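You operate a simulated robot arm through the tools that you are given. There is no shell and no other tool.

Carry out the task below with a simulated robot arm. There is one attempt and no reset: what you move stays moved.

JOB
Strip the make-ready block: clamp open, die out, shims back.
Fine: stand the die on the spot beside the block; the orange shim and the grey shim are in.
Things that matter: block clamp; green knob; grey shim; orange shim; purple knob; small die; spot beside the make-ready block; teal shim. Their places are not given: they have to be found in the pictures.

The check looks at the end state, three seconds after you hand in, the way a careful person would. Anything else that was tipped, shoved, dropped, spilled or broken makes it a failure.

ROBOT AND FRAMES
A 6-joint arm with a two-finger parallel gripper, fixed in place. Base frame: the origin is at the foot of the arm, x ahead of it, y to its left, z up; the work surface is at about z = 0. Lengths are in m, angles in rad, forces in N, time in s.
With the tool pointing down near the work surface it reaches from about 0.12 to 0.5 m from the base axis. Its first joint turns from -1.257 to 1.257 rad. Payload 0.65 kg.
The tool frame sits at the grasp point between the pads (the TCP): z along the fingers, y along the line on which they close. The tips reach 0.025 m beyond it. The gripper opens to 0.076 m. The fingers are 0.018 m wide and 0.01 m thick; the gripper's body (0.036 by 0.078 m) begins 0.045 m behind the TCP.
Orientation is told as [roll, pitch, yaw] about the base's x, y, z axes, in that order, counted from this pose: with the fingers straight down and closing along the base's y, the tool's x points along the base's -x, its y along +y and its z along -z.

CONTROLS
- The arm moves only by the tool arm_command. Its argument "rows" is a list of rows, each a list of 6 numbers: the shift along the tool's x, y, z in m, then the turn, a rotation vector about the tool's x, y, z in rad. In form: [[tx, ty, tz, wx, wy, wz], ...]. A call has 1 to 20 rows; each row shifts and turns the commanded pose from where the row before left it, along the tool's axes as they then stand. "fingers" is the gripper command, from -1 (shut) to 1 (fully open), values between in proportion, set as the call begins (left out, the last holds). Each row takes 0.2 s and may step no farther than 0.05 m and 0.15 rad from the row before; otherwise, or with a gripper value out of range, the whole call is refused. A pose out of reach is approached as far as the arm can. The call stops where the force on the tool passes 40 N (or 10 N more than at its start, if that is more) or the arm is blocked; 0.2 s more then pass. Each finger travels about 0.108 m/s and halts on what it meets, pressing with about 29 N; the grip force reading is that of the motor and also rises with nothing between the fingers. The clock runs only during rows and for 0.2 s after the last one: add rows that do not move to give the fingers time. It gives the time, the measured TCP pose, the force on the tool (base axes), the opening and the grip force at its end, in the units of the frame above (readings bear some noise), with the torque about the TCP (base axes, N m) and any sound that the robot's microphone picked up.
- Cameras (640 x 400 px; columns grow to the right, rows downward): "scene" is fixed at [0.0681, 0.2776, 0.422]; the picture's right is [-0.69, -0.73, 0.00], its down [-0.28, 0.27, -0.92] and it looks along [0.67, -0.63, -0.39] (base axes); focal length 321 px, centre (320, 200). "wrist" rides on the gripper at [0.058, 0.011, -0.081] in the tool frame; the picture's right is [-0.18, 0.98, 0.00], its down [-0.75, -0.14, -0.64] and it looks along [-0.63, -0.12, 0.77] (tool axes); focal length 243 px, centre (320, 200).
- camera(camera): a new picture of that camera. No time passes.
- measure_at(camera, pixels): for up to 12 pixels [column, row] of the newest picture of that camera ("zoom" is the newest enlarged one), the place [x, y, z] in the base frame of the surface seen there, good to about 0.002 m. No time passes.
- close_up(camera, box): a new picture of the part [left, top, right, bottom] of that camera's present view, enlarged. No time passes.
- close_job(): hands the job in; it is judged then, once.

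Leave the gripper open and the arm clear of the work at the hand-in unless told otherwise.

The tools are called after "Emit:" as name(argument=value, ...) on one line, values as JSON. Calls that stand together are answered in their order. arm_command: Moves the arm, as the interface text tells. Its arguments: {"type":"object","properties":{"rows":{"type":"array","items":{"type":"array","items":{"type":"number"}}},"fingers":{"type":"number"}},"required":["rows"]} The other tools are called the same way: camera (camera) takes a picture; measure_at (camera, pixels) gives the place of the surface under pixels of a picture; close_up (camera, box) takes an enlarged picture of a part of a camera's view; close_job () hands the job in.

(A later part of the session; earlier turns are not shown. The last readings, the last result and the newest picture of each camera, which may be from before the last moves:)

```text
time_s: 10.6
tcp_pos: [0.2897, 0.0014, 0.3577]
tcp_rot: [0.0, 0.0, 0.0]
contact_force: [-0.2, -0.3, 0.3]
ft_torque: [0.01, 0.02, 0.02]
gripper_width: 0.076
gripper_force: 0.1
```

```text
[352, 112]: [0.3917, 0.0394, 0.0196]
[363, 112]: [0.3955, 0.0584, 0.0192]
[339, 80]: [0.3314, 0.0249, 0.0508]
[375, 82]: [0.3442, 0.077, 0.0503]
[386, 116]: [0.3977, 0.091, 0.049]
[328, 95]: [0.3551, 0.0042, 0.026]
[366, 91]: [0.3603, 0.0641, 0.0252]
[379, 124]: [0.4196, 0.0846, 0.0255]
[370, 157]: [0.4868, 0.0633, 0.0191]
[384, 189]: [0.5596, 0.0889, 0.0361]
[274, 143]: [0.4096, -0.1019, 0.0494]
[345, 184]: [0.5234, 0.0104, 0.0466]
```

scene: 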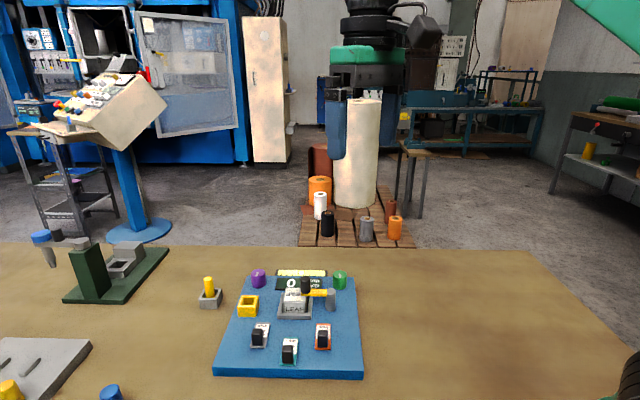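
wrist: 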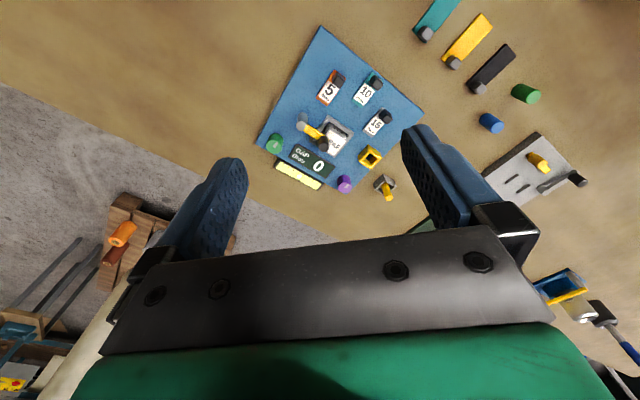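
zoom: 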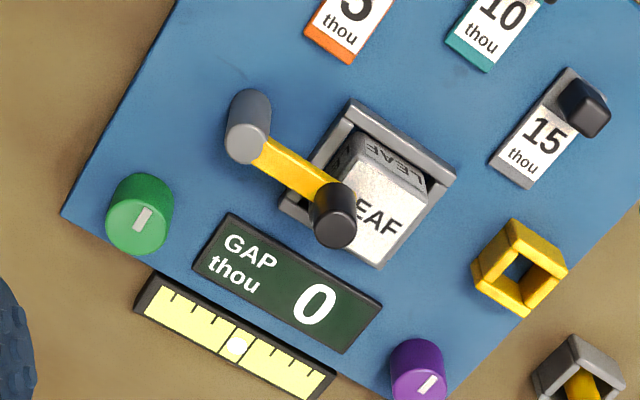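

Handle axis is at about (0.416, -0.016), top z 0.085. The post axis is about (0.386, -0.0465), so the radius is about 0.043. I'll hover above the handle with the finger line along the swing direction (yaw about 0.77) and the fingers part-closed to 0.036 to cage it.

Emit:
arm_command(rows=[[-0.042, -0.006, 0.02, 0, 0, 0], [-0.042, -0.006, 0.02, 0, 0, 0], [-0.042, -0.006, 0.02, 0, 0, 0], [0, 0, 0.025, 0, 0, -0.15], [0, 0, 0.025, 0, 0, -0.15], [0, 0, 0.025, 0, 0, -0.15], [0, 0, 0.025, 0, 0, -0.15], [0, 0, 0.025, 0, 0, -0.15], [0, 0, 0, 0, 0, -0.02], [0, 0, 0, 0, 0, 0]], fingers=-0.05)

Emit:
camera(camera="wrist")

Emit:
close_up(camera="scene", box=[220, 200, 400, 330])

```text
time_s: 12.8
tcp_pos: [0.4052, -0.0183, 0.1642]
tcp_rot: [-0.001, 0.001, 0.773]
contact_force: [0.0, -0.3, 0.2]
ft_torque: [0.02, -0.02, 0.01]
gripper_width: 0.0359
gripper_force: 0.0
out of reach, approached as far as the arm can: row 3
```

```text
taken
```

wrist: 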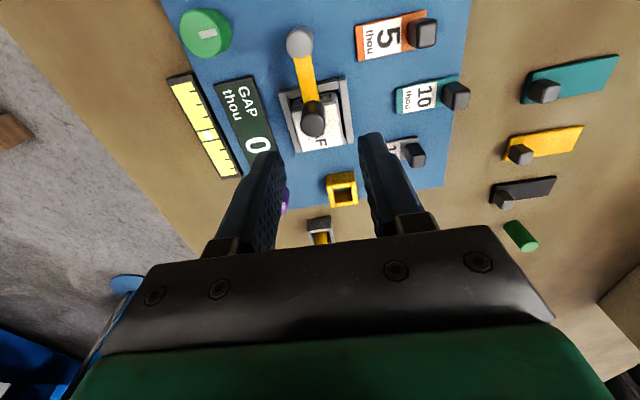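

```text
3.08 times, centred on (310, 265) of scene
```

zoom: 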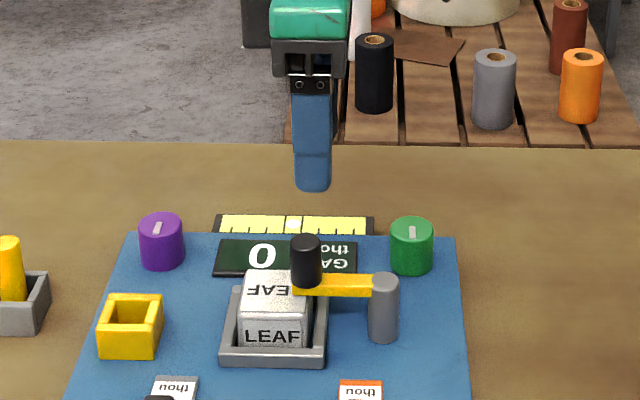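

I'm about 11 mm short. I'll correct laterally and descend until the tips sit just above the handle top, then check the view.

Emit:
arm_command(rows=[[-0.0093, -0.0059, 0, 0, 0, 0], [0, 0, 0.03, 0, 0, 0], [0, 0, 0.018, 0, 0, 0], [0, 0, 0, 0, 0, 0], [0, 0, 0, 0, 0, 0]])

Emit:
camera(camera="wrist")

Emit:
close_up(camera="scene", box=[250, 230, 370, 320])

```text
time_s: 14.0
tcp_pos: [0.4164, -0.014, 0.1152]
tcp_rot: [0.0, 0.0, 0.769]
contact_force: [-0.2, -0.9, -0.2]
ft_torque: [0.0, 0.02, 0.01]
gripper_width: 0.0362
gripper_force: 0.1
```

```text
taken
```

wrist: 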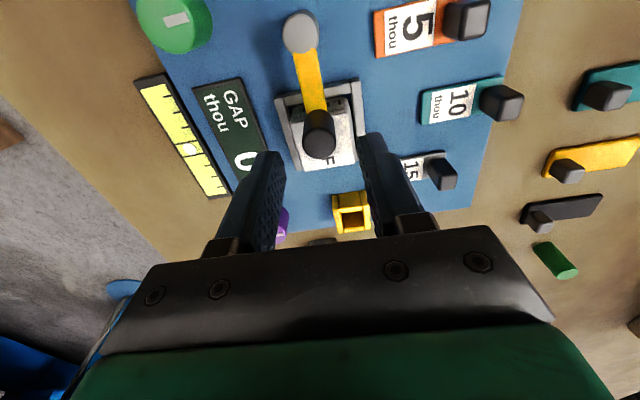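

```text
4.44 times, centred on (310, 275) of scene
```

zoom: 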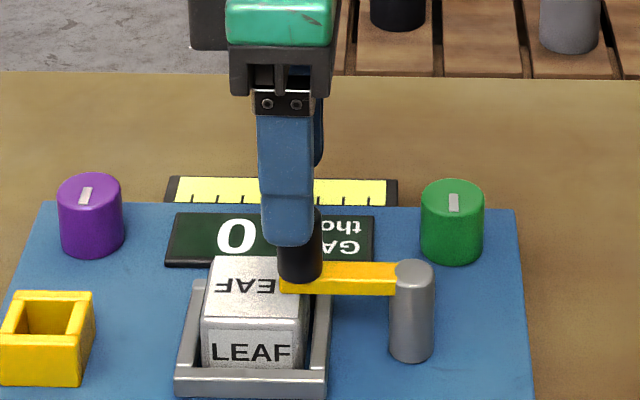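

The handle lies between the fingers. I'll nudge 3 mm toward the post and lower until the tips are just above the yellow arm (z about 0.066).

Emit:
arm_command(rows=[[0.003, 0, 0, 0, 0, 0], [0, 0, 0.012, 0, 0, 0], [0, 0, 0.012, 0, 0, 0], [0, 0, 0, 0, 0, 0]])

Emit:
camera(camera="wrist")

Emit:
close_up(camera="scene", box=[250, 230, 370, 320])

```text
time_s: 15.0
tcp_pos: [0.4159, -0.0153, 0.0929]
tcp_rot: [0.003, 0.0, 0.77]
contact_force: [0.8, 1.0, -0.6]
ft_torque: [-0.01, 0.01, 0.01]
gripper_width: 0.0361
gripper_force: 0.1
```

```text
taken
```

wrist: 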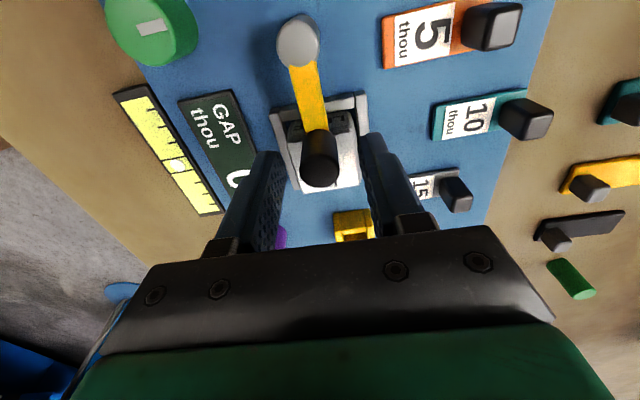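

```text
4.44 times, centred on (310, 275) of scene
```

zoom: 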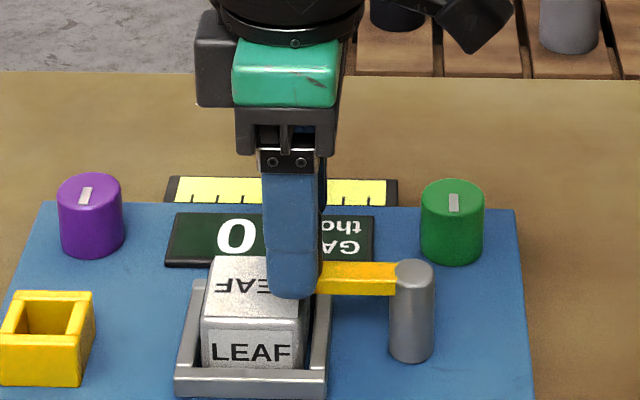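

The handle is caged. I'll test the swing direction gently, starting toward the shims (tool +y), a few millimetres at a time while watching the force.

Emit:
arm_command(rows=[[0, 0.004, 0, 0, 0, 0], [0, 0.004, 0, 0, 0, 0], [0, 0.002, 0, 0, 0, 0], [0, 0.0015, 0, 0, 0, 0], [0, 0, 0, 0, 0, 0]])

Emit:
close_up(camera="wrist", box=[240, 0, 400, 240])

```text
time_s: 16.2
tcp_pos: [0.4076, -0.0079, 0.0917]
tcp_rot: [0.001, 0.001, 0.769]
contact_force: [0.9, 0.1, -0.3]
ft_torque: [-0.02, -0.04, -0.01]
gripper_width: 0.0369
gripper_force: 1.2
```

```text
1.67 times, centred on (320, 120) of wrist
```

zoom: 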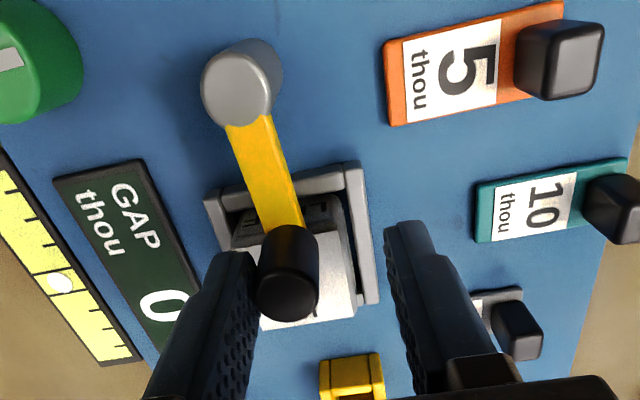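

The left finger has just reached the handle: grip reads 1.2 N and the opening has grown slightly. I'll push on in 1–2 mm steps.

Emit:
arm_command(rows=[[0, 0.0015, 0, 0, 0, 0], [0, 0.0015, 0, 0, 0, 0], [0, 0, 0, 0, 0, 0]])

Emit:
close_up(camera="wrist", box=[240, 0, 400, 240])

```text
time_s: 17.0
tcp_pos: [0.4047, -0.0063, 0.0924]
tcp_rot: [0.002, 0.002, 0.769]
contact_force: [0.1, -0.4, -0.2]
ft_torque: [-0.03, 0.01, -0.01]
gripper_width: 0.0363
gripper_force: 0.3
```

```text
1.67 times, centred on (320, 120) of wrist
```

zoom: 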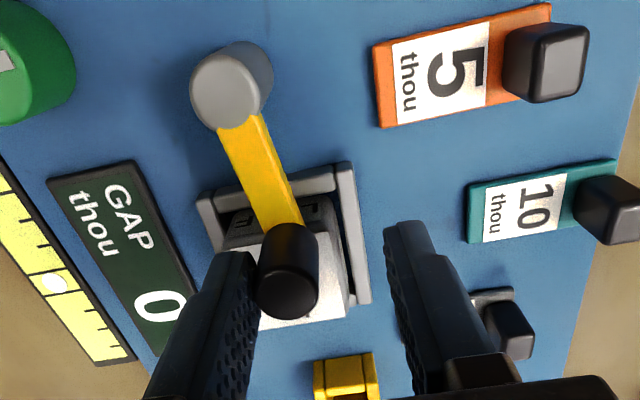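

The handle and arm swing freely this way at low force. I'll follow the arc about the post, turning the tool with it.

Emit:
arm_command(rows=[[0.0028, 0.006, 0, 0, 0, -0.15], [0.0028, 0.006, 0, 0, 0, -0.15], [0.0028, 0.006, 0, 0, 0, -0.15], [0.0028, 0.006, 0, 0, 0, -0.15], [0, 0, 0, 0, 0, 0]])

Emit:
close_up(camera="wrist", box=[200, 0, 440, 240])

Emit:
close_up(camera="scene", box=[250, 230, 370, 320])

```text
time_s: 18.2
tcp_pos: [0.3781, -0.0021, 0.0923]
tcp_rot: [0.003, 0.0, 1.371]
contact_force: [0.7, 0.6, 0.1]
ft_torque: [0.01, 0.0, 0.01]
gripper_width: 0.0363
gripper_force: 0.2
```

```text
1.67 times, centred on (320, 120) of wrist
```

zoom: 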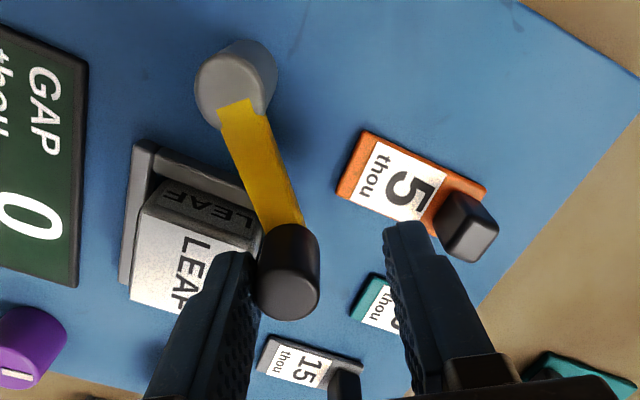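

```text
4.44 times, centred on (310, 275) of scene
```

zoom: 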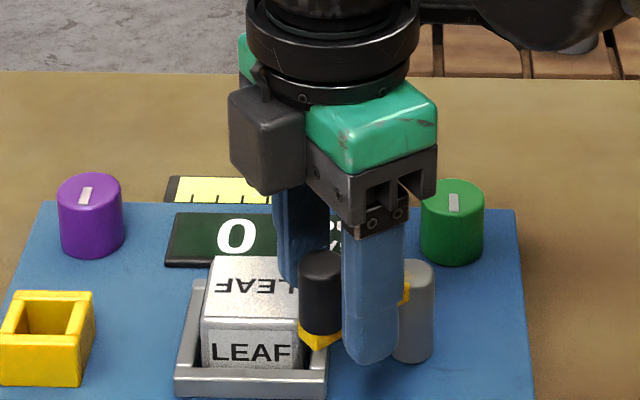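

The swing is going well, about 40° so far. I'll continue the arc.

Emit:
arm_command(rows=[[0.0028, 0.006, 0, 0, 0, -0.15], [0.0028, 0.006, 0, 0, 0, -0.15], [0.0028, 0.006, 0, 0, 0, -0.15], [0, 0, 0, 0, 0, 0]])

Emit:
close_up(camera="wrist", box=[200, 0, 440, 240])

Emit:
close_up(camera="scene", box=[250, 230, 370, 320])

```text
time_s: 19.2
tcp_pos: [0.3594, -0.0107, 0.091]
tcp_rot: [0.001, 0.0, 1.82]
contact_force: [0.2, -0.3, -0.3]
ft_torque: [-0.03, -0.02, 0.0]
gripper_width: 0.0363
gripper_force: 0.0
```

```text
1.67 times, centred on (320, 120) of wrist
```

zoom: 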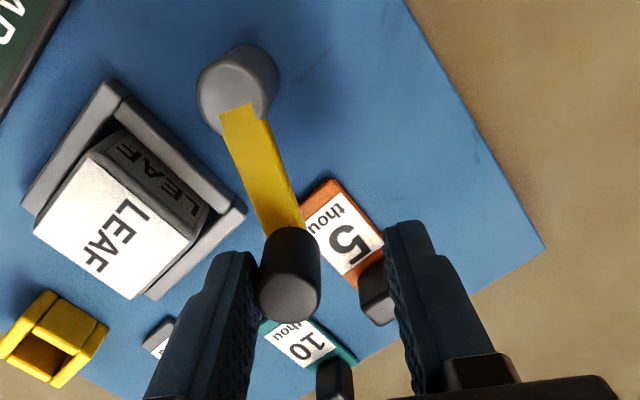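

```text
4.44 times, centred on (310, 275) of scene
```

zoom: 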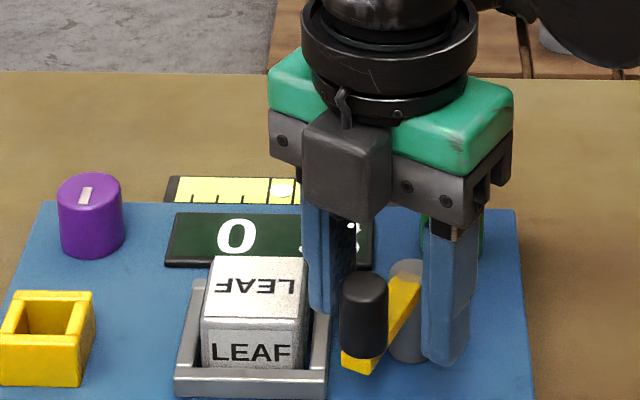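

The clamp arm has already cleared the die. I'll swing it on to about 90°.

Emit:
arm_command(rows=[[0.0028, 0.006, 0, 0, 0, -0.15], [0.0028, 0.006, 0, 0, 0, -0.15], [0.0028, 0.006, 0, 0, 0, -0.15], [0, 0, 0, 0, 0, 0]])

Emit:
close_up(camera="wrist", box=[200, 0, 440, 240])

Emit:
close_up(camera="scene", box=[230, 210, 390, 330])

```text
time_s: 20.2
tcp_pos: [0.3466, -0.0237, 0.0938]
tcp_rot: [0.002, -0.002, 2.271]
contact_force: [4.0, 0.8, 0.1]
ft_torque: [0.01, -0.07, -0.05]
gripper_width: 0.0383
gripper_force: 1.1
```

```text
1.67 times, centred on (320, 120) of wrist
```

zoom: 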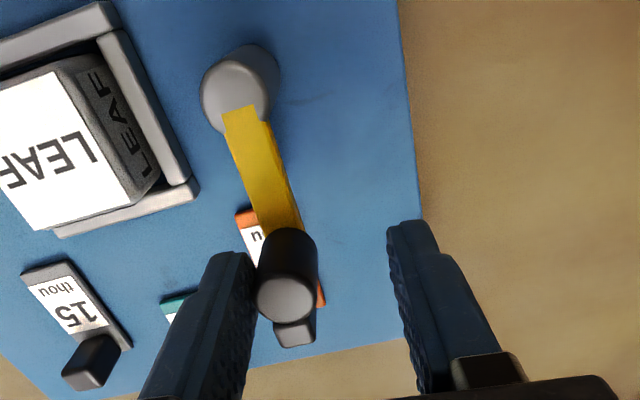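

```text
3.33 times, centred on (310, 270) of scene
```

zoom: 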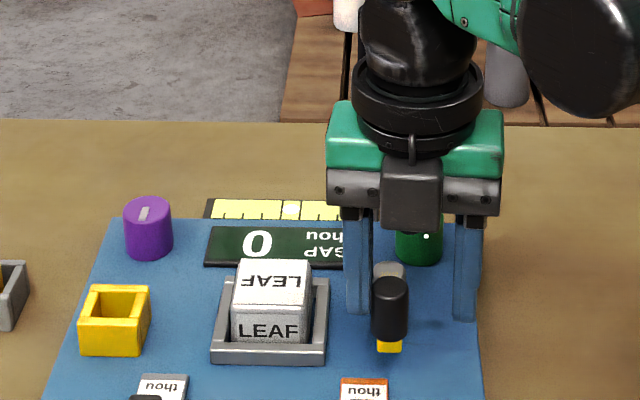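

I read 4 N: the arm now points straight along the block's front direction and seems to rest on its end stop at about 90°. I'll back the finger off so the cage is centred, then lift clear.

Emit:
arm_command(rows=[[0, -0.005, 0, 0, 0, 0], [0, -0.004, 0, 0, 0, 0], [0, 0, 0, 0, 0, 0]])

Emit:
close_up(camera="wrist", box=[200, 0, 440, 240])

```text
time_s: 21.0
tcp_pos: [0.354, -0.0189, 0.093]
tcp_rot: [0.002, -0.002, 2.269]
contact_force: [-0.5, 0.3, -0.3]
ft_torque: [-0.03, 0.0, -0.03]
gripper_width: 0.0366
gripper_force: 0.0
```

```text
1.67 times, centred on (320, 120) of wrist
```

zoom: 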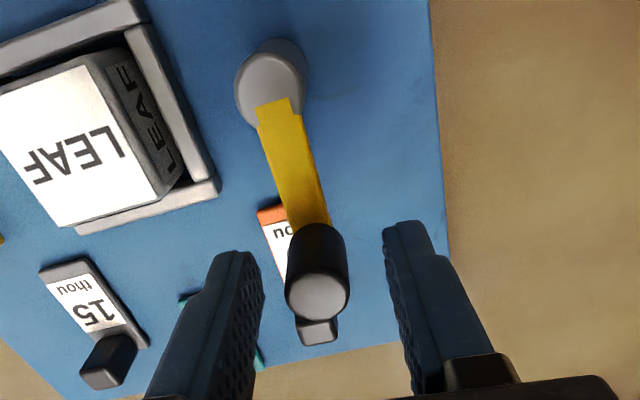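

The cage is centred and unloaded, so I'll lift straight up.

Emit:
arm_command(rows=[[0, 0, -0.03, 0, 0, 0], [0, 0, -0.04, 0, 0, 0], [0, 0, -0.04, 0, 0, 0], [0, 0, -0.04, 0, 0, 0], [0, 0, 0, 0, 0, 0]])

Emit:
camera(camera="wrist")

Emit:
close_up(camera="scene", box=[190, 250, 390, 390])

```text
time_s: 22.2
tcp_pos: [0.3552, -0.0183, 0.2445]
tcp_rot: [0.002, -0.001, 2.269]
contact_force: [0.3, -0.4, -0.3]
ft_torque: [0.04, 0.0, 0.0]
gripper_width: 0.0361
gripper_force: 0.1
```

```text
taken
```

wrist: 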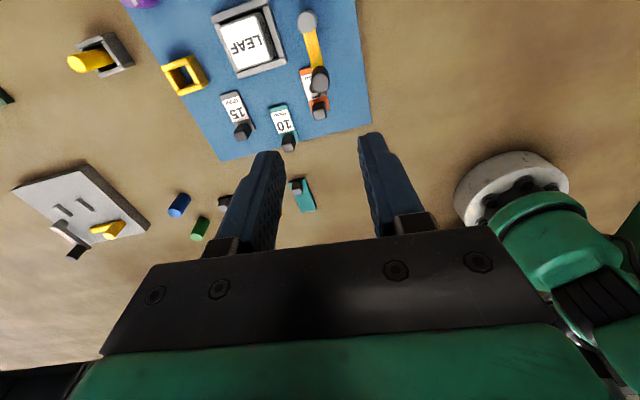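

```text
2.86 times, centred on (290, 320) of scene
```

zoom: 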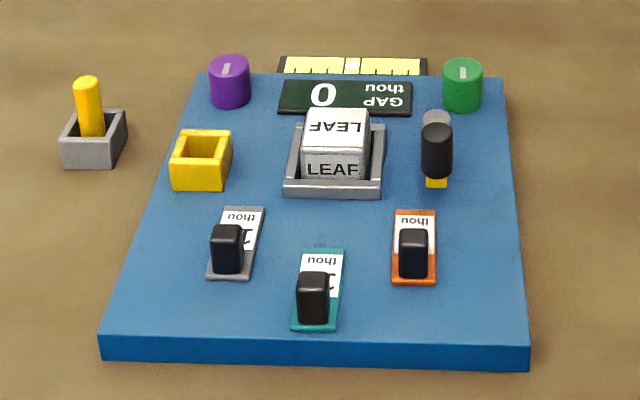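

The clamp is open about 90°, clear of the die. Now I'll measure the die precisely from this view.

Emit:
close_up(camera="wrist", box=[190, 0, 350, 130])

Emit:
close_up(camera="scene", box=[265, 270, 345, 325])

Emit:
measure_at(camera="zoom", pixels=[[168, 228], [325, 234], [190, 130], [328, 135], [250, 180], [168, 235], [325, 240], [148, 240], [355, 245], [360, 180], [160, 180], [240, 340]])

```text
3.08 times, centred on (270, 65) of wrist
```

zoom: 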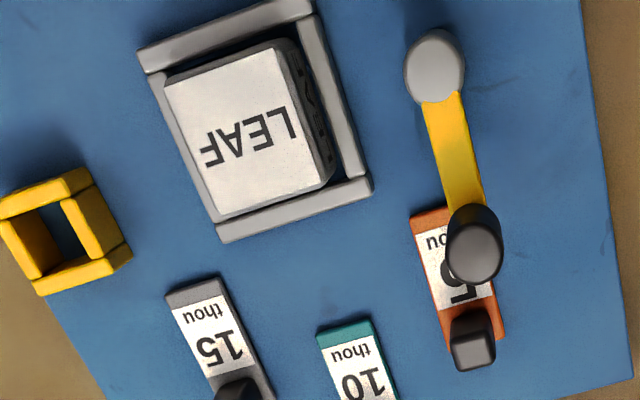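

```text
7.27 times, centred on (305, 298) of scene
```

zoom: 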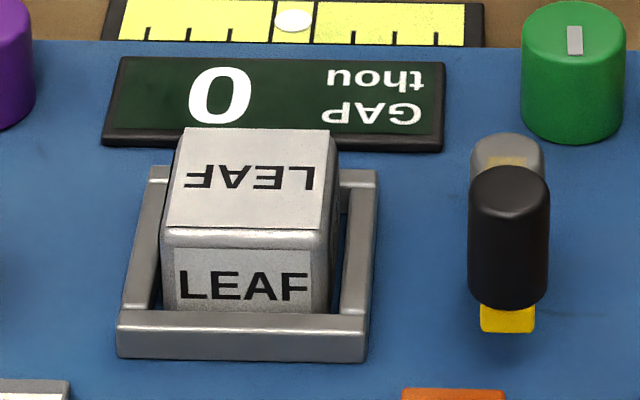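

```text
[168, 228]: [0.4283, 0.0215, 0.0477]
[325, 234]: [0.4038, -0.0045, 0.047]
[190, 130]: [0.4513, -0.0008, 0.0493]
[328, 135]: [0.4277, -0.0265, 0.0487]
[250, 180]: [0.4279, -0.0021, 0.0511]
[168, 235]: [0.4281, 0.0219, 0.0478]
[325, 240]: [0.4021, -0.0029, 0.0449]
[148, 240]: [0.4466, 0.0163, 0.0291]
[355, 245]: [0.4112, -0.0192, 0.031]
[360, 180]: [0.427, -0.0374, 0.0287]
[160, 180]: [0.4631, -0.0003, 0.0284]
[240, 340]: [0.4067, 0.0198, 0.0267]
```

The die top centre is about (0.428, -0.003) and its top is at z 0.049. Before lifting it, I'll take one more careful look for the spot on the block's right side and elsewhere in this new view.

Emit:
close_up(camera="wrist", box=[340, 0, 520, 130])

Emit:
close_up(camera="wrist", box=[0, 0, 240, 150])

Emit:
close_up(camera="wrist", box=[0, 130, 380, 370])

```text
3.08 times, centred on (430, 65) of wrist
```

zoom: 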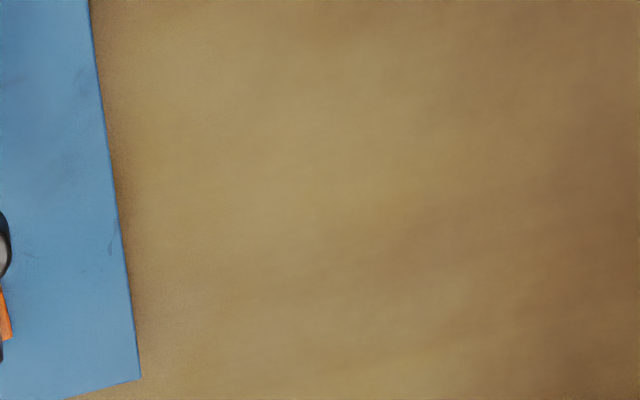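

```text
2.67 times, centred on (120, 75) of wrist
```

zoom: 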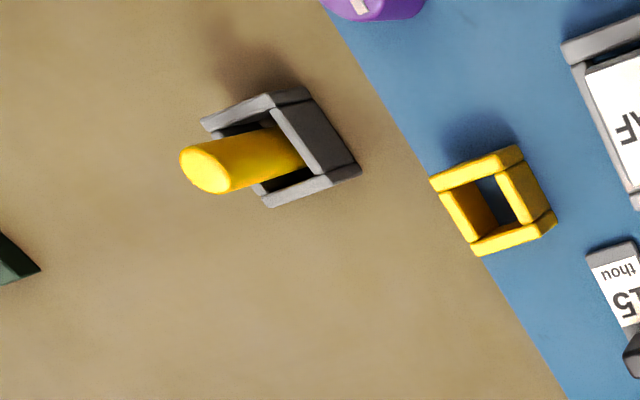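

```text
1.67 times, centred on (190, 250) of wrist
```

zoom: 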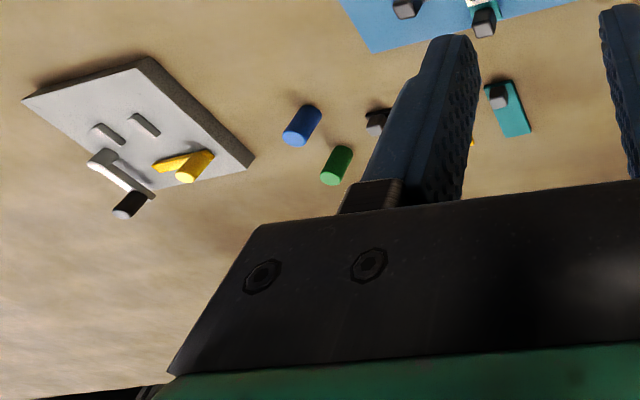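

I'll take one close inspection pass low over the free table on the block's right side, around (0.31, -0.12), looking for a faint mark.

Emit:
arm_command(rows=[[0.0263, 0.0325, 0, 0, 0, 0], [0.0263, 0.0325, 0, 0, 0, 0], [0.0263, 0.0325, 0, 0, 0, 0], [0, 0, 0.045, 0, 0, 0], [0, 0, 0.045, 0, 0, 0], [0, 0, 0, 0, 0, 0]])

Emit:
camera(camera="wrist")

Emit:
camera(camera="scene")

```text
time_s: 23.6
tcp_pos: [0.3297, -0.1418, 0.1489]
tcp_rot: [0.003, -0.001, 2.268]
contact_force: [0.4, -0.6, -0.2]
ft_torque: [0.01, -0.03, 0.01]
gripper_width: 0.0363
gripper_force: 0.0
```

```text
taken
```

wrist: 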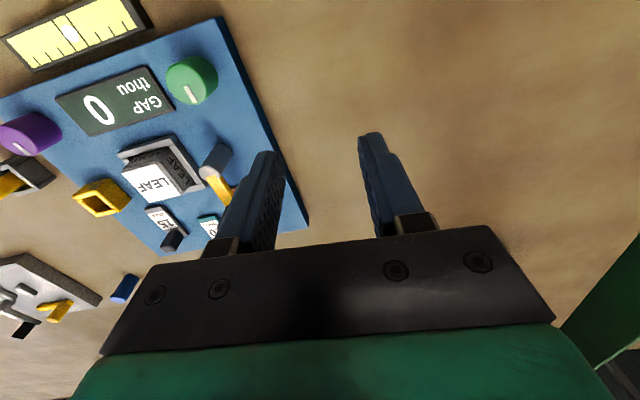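

```text
taken
```

scene: 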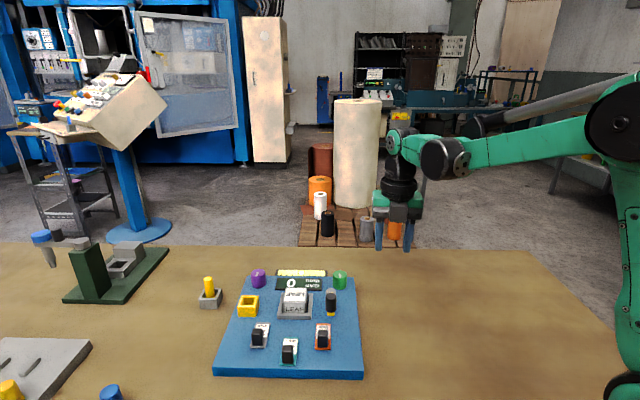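

There is no visible mark anywhere, so "the spot beside the block" has to be the free table beside it. The right-hand side is the only open, reachable side: the left has the peg cup, the front has the shim travel and bars, and the back has the level. Next I'll go to the die, moving up, turning to yaw 0.80, and hovering over (0.428, -0.003).

Emit:
arm_command(rows=[[0, 0, -0.04, 0, 0, 0], [0, 0, -0.02, 0, 0, 0.1468], [0, 0, 0, 0, 0, 0.1468], [0, 0, 0, 0, 0, 0.1468], [0, 0, 0, 0, 0, 0.1468], [0, 0, 0, 0, 0, 0.1468], [0, 0, 0, 0, 0, 0.1468], [0, 0, 0, 0, 0, 0.1468], [0, 0, 0, 0, 0, 0.1468], [0, 0, 0, 0, 0, 0.1468], [0, 0, 0, 0, 0, 0.1468], [-0.042, 0.0067, 0, 0, 0, 0], [-0.042, 0.0067, 0, 0, 0, 0], [-0.042, 0.0067, 0, 0, 0, 0], [-0.042, 0.0067, 0, 0, 0, 0], [0, 0, 0, 0, 0, 0], [0, 0, 0, 0, 0, 0]], fingers=0.58)

Emit:
camera(camera="wrist")

Emit:
close_up(camera="scene", box=[210, 200, 390, 330])

```text
time_s: 27.2
tcp_pos: [0.4271, -0.0011, 0.2125]
tcp_rot: [0.001, 0.002, 0.801]
contact_force: [-0.9, -1.2, 0.0]
ft_torque: [0.0, -0.01, 0.02]
gripper_width: 0.0602
gripper_force: 0.0
```

```text
taken
```

wrist: 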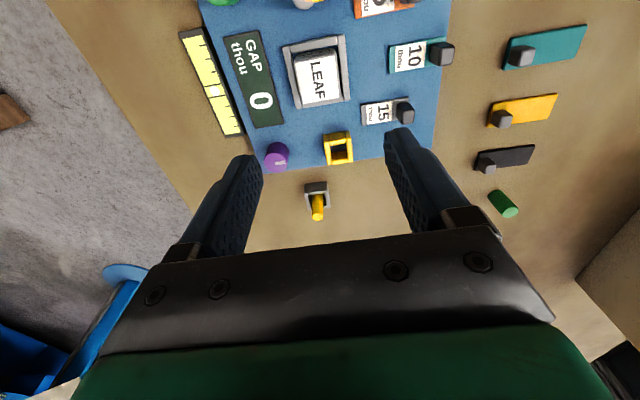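

```text
3.08 times, centred on (300, 265) of scene
```

zoom: 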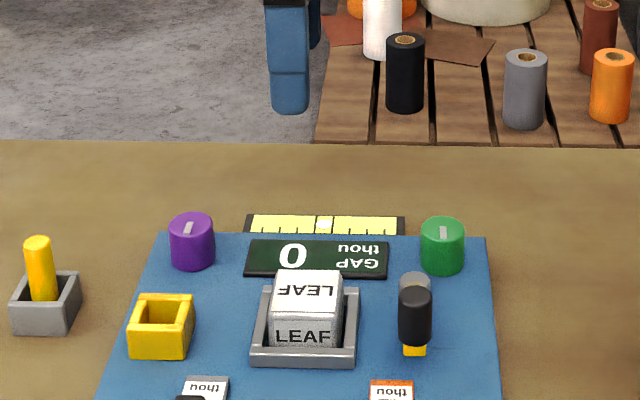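

I'm hovering over the die. I'll measure the die top corners again from this view.

Emit:
close_up(camera="wrist", box=[270, 20, 370, 120])

Emit:
measure_at(camera="wrist", pixels=[[298, 53], [336, 49], [301, 102], [341, 98], [318, 78], [286, 46], [344, 37], [296, 106], [347, 97], [338, 148], [306, 60], [330, 92]])

```text
4.00 times, centred on (320, 70) of wrist
```

zoom: 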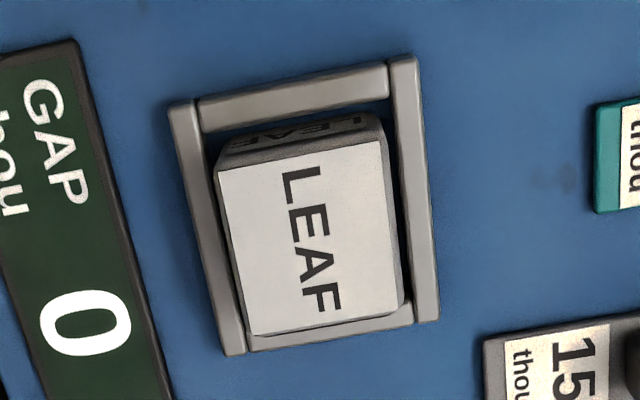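

```text
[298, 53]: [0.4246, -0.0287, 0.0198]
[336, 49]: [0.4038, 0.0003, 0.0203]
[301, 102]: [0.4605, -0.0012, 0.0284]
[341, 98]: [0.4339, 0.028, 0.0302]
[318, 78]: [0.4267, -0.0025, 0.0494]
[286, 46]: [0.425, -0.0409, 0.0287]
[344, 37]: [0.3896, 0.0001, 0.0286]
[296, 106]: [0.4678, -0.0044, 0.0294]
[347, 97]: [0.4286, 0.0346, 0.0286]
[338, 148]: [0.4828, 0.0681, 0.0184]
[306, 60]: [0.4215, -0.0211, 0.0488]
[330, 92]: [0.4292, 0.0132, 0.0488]
```

The die centre is confirmed at (0.4275, -0.0025). I'll descend over it in two stages; the nest wall tops are at z 0.029, so the tips stay at about z 0.034.

Emit:
arm_command(rows=[[0.0006, -0.0012, 0.04, 0, 0, 0], [0, 0, 0.04, 0, 0, 0], [0, 0, 0.035, 0, 0, 0], [0, 0, 0, 0, 0, 0]])

Emit:
camera(camera="wrist")

Emit:
close_up(camera="scene", box=[240, 230, 360, 320])

```text
time_s: 28.2
tcp_pos: [0.4285, -0.0027, 0.0974]
tcp_rot: [-0.001, 0.001, 0.801]
contact_force: [0.3, 0.1, 0.3]
ft_torque: [-0.01, 0.01, 0.01]
gripper_width: 0.0599
gripper_force: 0.0
```

```text
taken
```

wrist: 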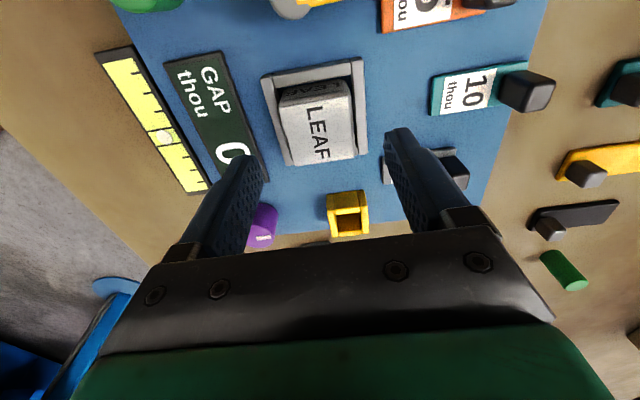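

```text
4.44 times, centred on (300, 275) of scene
```

zoom: 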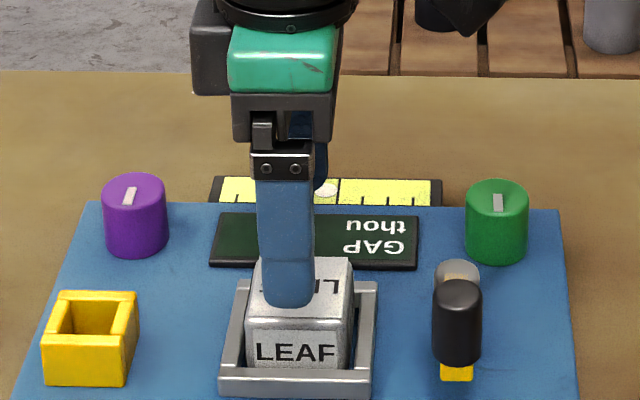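

The die sits between the finger lines. I'll shift 2 mm toward −v to centre it and lower to grasp height.

Emit:
arm_command(rows=[[0.002, 0, 0.015, 0, 0, 0], [0, 0, 0.015, 0, 0, 0], [0, 0, 0.008, 0, 0, 0], [0, 0, 0, 0, 0, 0], [0, 0, 0, 0, 0, 0]])

Emit:
close_up(camera="scene", box=[240, 230, 360, 320])

Emit:
camera(camera="wrist")

```text
time_s: 29.4
tcp_pos: [0.4268, -0.0042, 0.06]
tcp_rot: [0.001, 0.001, 0.802]
contact_force: [-1.2, -0.2, -0.7]
ft_torque: [0.01, 0.01, 0.01]
gripper_width: 0.06
gripper_force: 0.0
```

```text
4.44 times, centred on (300, 275) of scene
```

zoom: 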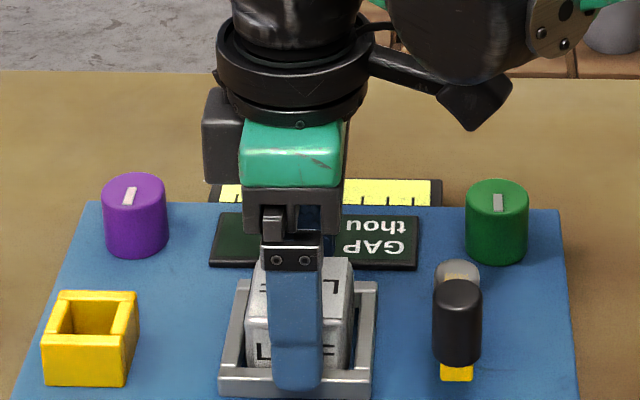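

```text
taken
```

wrist: 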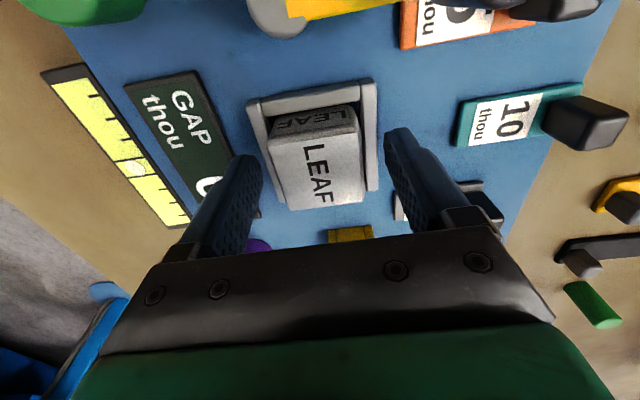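

The finger is centred on the die face. I'll close the gripper on the die.

Emit:
arm_command(rows=[[0, 0, 0, 0, 0, 0], [0, 0, 0, 0, 0, 0], [0, 0, 0, 0, 0, 0], [0, 0, 0, 0, 0, 0]], fingers=-1)

```text
time_s: 30.4
tcp_pos: [0.4258, -0.0047, 0.0593]
tcp_rot: [0.001, 0.002, 0.801]
contact_force: [0.4, -0.1, 0.2]
ft_torque: [-0.02, -0.01, -0.02]
gripper_width: 0.0393
gripper_force: 28.9
```

The grip holds at 28.9 N with the opening at 0.039 m. I'll lift the die slowly.

Emit:
arm_command(rows=[[0, 0, -0.005, 0, 0, 0], [0, 0, -0.01, 0, 0, 0], [0, 0, -0.015, 0, 0, 0], [0, 0, 0, 0, 0, 0]])

Emit:
close_up(camera="scene", box=[220, 220, 380, 340])

```text
time_s: 31.4
tcp_pos: [0.4269, -0.0044, 0.09]
tcp_rot: [0.002, 0.001, 0.8]
contact_force: [-0.3, -0.9, -1.0]
ft_torque: [-0.03, 0.01, 0.01]
gripper_width: 0.0394
gripper_force: 28.7
```

```text
3.33 times, centred on (300, 280) of scene
```

zoom: 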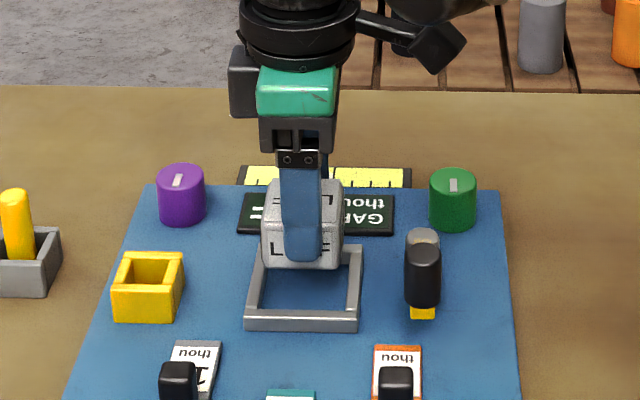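

The die is out of the nest and the display has changed. I'll raise it well above the clamp handle and look again.

Emit:
arm_command(rows=[[0, 0, -0.03, 0, 0, 0], [0, 0, -0.04, 0, 0, 0], [0, 0, 0, 0, 0, 0]])

Emit:
camera(camera="wrist")

Emit:
camera(camera="scene")

Emit:
close_up(camera="scene", box=[220, 180, 380, 340])

```text
time_s: 32.2
tcp_pos: [0.4262, -0.0052, 0.1591]
tcp_rot: [0.002, 0.001, 0.801]
contact_force: [0.0, 0.4, -1.5]
ft_torque: [-0.02, 0.0, -0.01]
gripper_width: 0.0393
gripper_force: 29.3
```

```text
taken
```

wrist: 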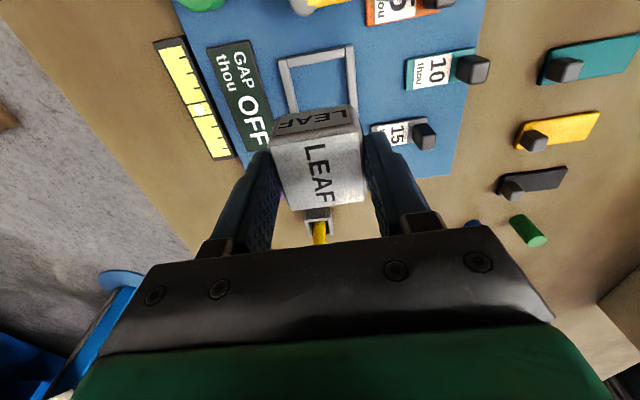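

```text
taken
```

scene: 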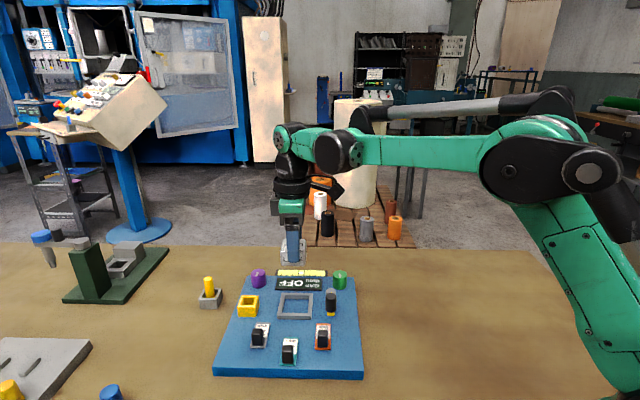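

```text
2.50 times, centred on (300, 260) of scene
```

zoom: 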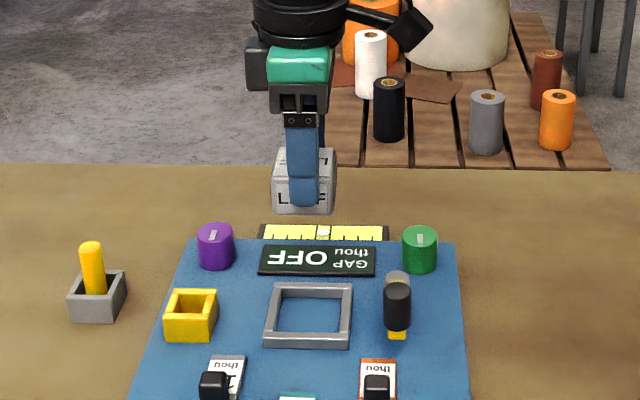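

The display now reads "OFF" with the die out. No new mark has appeared, so I'll carry the die over the clamp to the free table beside the block, around (0.305, -0.102). I'll also measure the nest floor to work out where the die's base is in the grip.

Emit:
measure_at(camera="scene", pixels=[[295, 300], [300, 310], [290, 310], [290, 262], [294, 265], [285, 262]])

Emit:
arm_command(rows=[[0.0385, 0.0048, 0, 0, 0, 0], [0.0385, 0.0048, 0, 0, 0, 0], [0.0385, 0.0048, 0, 0, 0, 0], [0.0385, 0.0048, 0, 0, 0, 0], [0, 0, 0, 0, 0, 0]])

Emit:
camera(camera="scene")

Emit:
camera(camera="wrist")

```text
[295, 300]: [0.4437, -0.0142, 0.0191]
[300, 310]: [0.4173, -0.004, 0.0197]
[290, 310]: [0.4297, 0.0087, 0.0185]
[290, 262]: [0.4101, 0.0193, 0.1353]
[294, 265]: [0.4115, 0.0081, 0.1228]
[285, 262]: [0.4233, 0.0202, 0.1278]
```

```text
time_s: 33.4
tcp_pos: [0.3047, -0.1028, 0.1598]
tcp_rot: [0.001, 0.003, 0.801]
contact_force: [-0.3, 0.4, -0.9]
ft_torque: [0.04, 0.02, 0.03]
gripper_width: 0.0392
gripper_force: 29.0
```

```text
taken
```

scene: 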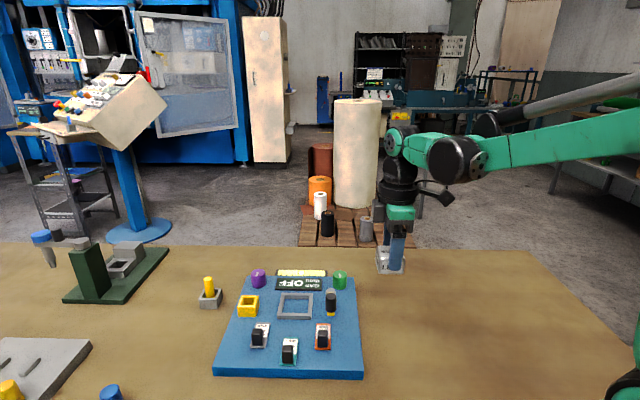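

```text
taken
```

wrist: 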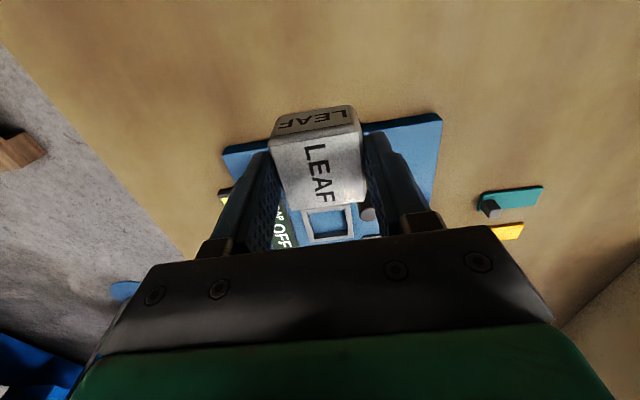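

The nest floor is at z 0.019, so the die's base is about 0.040 m below the TCP. The table beneath the held die is clear, so I'll lower it in stages.

Emit:
arm_command(rows=[[0, 0, 0.04, 0, 0, 0], [0, 0, 0.04, 0, 0, 0], [0, 0, 0.025, 0, 0, 0], [0, 0, 0.006, 0, 0, 0], [0, 0, 0, 0, 0, 0]])

Emit:
close_up(camera="scene", box=[310, 220, 470, 340])

```text
time_s: 34.6
tcp_pos: [0.3051, -0.1013, 0.0482]
tcp_rot: [0.001, 0.0, 0.801]
contact_force: [0.4, 0.2, -0.8]
ft_torque: [0.03, -0.02, -0.02]
gripper_width: 0.0395
gripper_force: 28.6
```

```text
3.33 times, centred on (390, 280) of scene
```

zoom: 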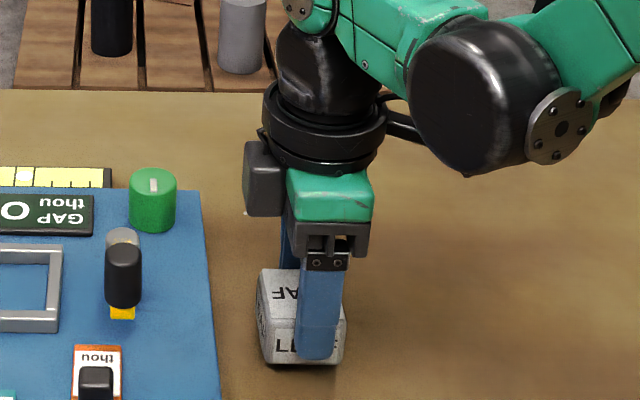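

I'm about 8 mm above contact. I'll lower gently to the table.

Emit:
arm_command(rows=[[0, 0, 0.003, 0, 0, 0], [0, 0, 0.003, 0, 0, 0], [0, 0, 0.001, 0, 0, 0], [0, 0, 0, 0, 0, 0]])

Emit:
close_up(camera="scene", box=[340, 260, 420, 320])

```text
time_s: 35.6
tcp_pos: [0.3062, -0.1028, 0.0413]
tcp_rot: [0.001, 0.002, 0.8]
contact_force: [-0.5, 0.3, -1.9]
ft_torque: [0.05, 0.02, 0.01]
gripper_width: 0.0393
gripper_force: 28.9
```

```text
6.67 times, centred on (380, 290) of scene
```

zoom: 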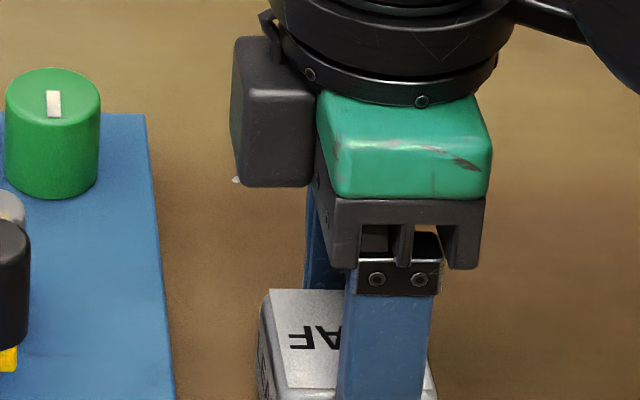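

Emit:
arm_command(rows=[[0, 0, 0.001, 0, 0, 0], [0, 0, 0, 0, 0, 0]])

Emit:
close_up(camera="scene", box=[350, 290, 430, 345])

```text
time_s: 36.2
tcp_pos: [0.3054, -0.1028, 0.0408]
tcp_rot: [0.004, 0.001, 0.801]
contact_force: [0.0, -0.1, -1.4]
ft_torque: [-0.01, 0.01, 0.0]
gripper_width: 0.0394
gripper_force: 29.0
```

```text
7.27 times, centred on (390, 318) of scene
```

zoom: 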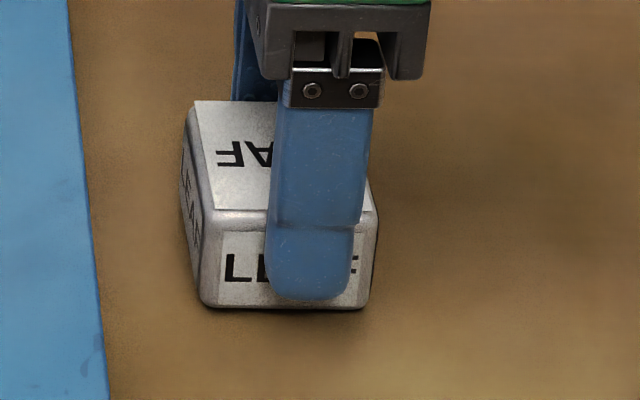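

Emit:
arm_command(rows=[[0, 0, 0.001, 0, 0, 0], [0, 0, 0, 0, 0, 0]])

Emit:
measure_at(camera="zoom", pixels=[[240, 125], [230, 200], [210, 110], [240, 300], [250, 320], [200, 310], [215, 215]])

```text
time_s: 36.8
tcp_pos: [0.3053, -0.1017, 0.0393]
tcp_rot: [0.001, 0.002, 0.801]
contact_force: [-0.3, -0.4, -1.3]
ft_torque: [0.0, -0.03, -0.03]
gripper_width: 0.0391
gripper_force: 29.1
```

```text
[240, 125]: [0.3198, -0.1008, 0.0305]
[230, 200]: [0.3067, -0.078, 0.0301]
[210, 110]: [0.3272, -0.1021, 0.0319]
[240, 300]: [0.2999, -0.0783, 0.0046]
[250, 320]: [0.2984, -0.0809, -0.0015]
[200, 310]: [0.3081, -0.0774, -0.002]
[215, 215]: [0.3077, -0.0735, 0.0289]
```

Emit:
arm_command(rows=[[0, 0, 0.001, 0, 0, 0], [0, 0, 0, 0, 0, 0]])

```text
time_s: 37.4
tcp_pos: [0.3041, -0.1018, 0.0393]
tcp_rot: [0.002, 0.001, 0.801]
contact_force: [-1.9, -2.9, 22.3]
ft_torque: [-0.02, -0.01, -0.04]
gripper_width: 0.0395
gripper_force: 29.3
```

Contact registers at 22 N, so the die is on the table. I'll ease back 0.8 mm and then open the fingers.

Emit:
arm_command(rows=[[0, 0, -0.0008, 0, 0, 0], [0, 0, 0, 0, 0, 0]])

Emit:
arm_command(rows=[[0, 0, 0, 0, 0, 0], [0, 0, 0, 0, 0, 0], [0, 0, 0, 0, 0, 0]], fingers=0.58)

Emit:
close_up(camera="scene", box=[350, 280, 430, 345])

```text
time_s: 38.0
tcp_pos: [0.3042, -0.1024, 0.0397]
tcp_rot: [0.001, 0.002, 0.802]
contact_force: [-0.4, -0.3, -2.1]
ft_torque: [0.03, 0.02, -0.01]
gripper_width: 0.0392
gripper_force: 29.5
```

```text
time_s: 38.8
tcp_pos: [0.3056, -0.1033, 0.0398]
tcp_rot: [0.002, 0.002, 0.802]
contact_force: [0.8, -0.1, -1.0]
ft_torque: [0.0, -0.01, 0.03]
gripper_width: 0.0602
gripper_force: 0.0
```

```text
6.15 times, centred on (390, 312) of scene
```

zoom: 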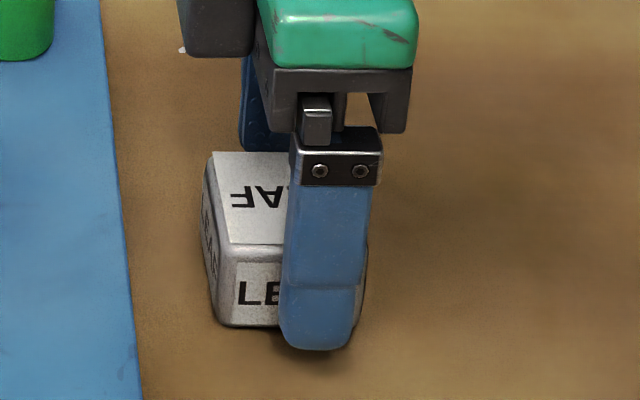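

Released, and the die stands flat. I'll lift straight up and check it.

Emit:
arm_command(rows=[[0, 0, -0.02, 0, 0, 0], [0, 0, -0.04, 0, 0, 0], [0, 0, -0.045, 0, 0, 0], [0, 0, -0.045, 0, 0, 0], [0, 0, 0, 0, 0, 0]])

Emit:
camera(camera="scene")

Emit:
close_up(camera="scene", box=[190, 240, 430, 390])

Emit:
camera(camera="wrist")

```text
time_s: 40.0
tcp_pos: [0.3054, -0.1006, 0.1895]
tcp_rot: [0.002, 0.001, 0.801]
contact_force: [-0.2, 0.3, -0.2]
ft_torque: [0.01, 0.02, 0.01]
gripper_width: 0.0599
gripper_force: 0.0
```

```text
taken
```

scene: 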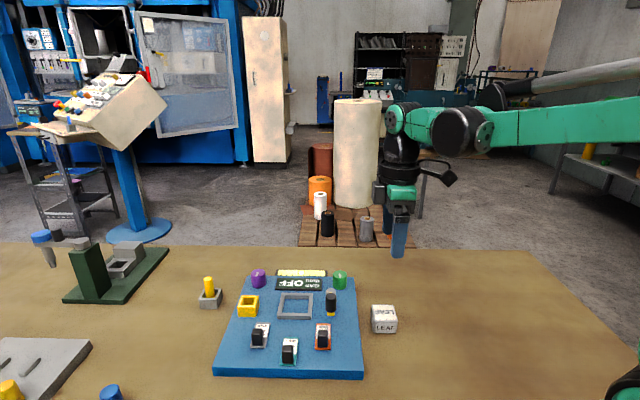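

```text
2.67 times, centred on (310, 315) of scene
```

zoom: 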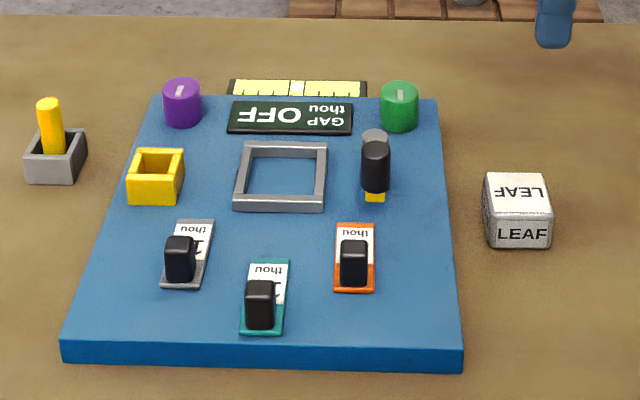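

```text
taken
```

wrist: 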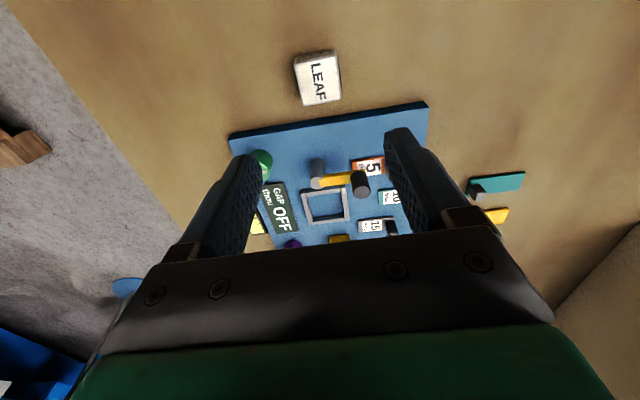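

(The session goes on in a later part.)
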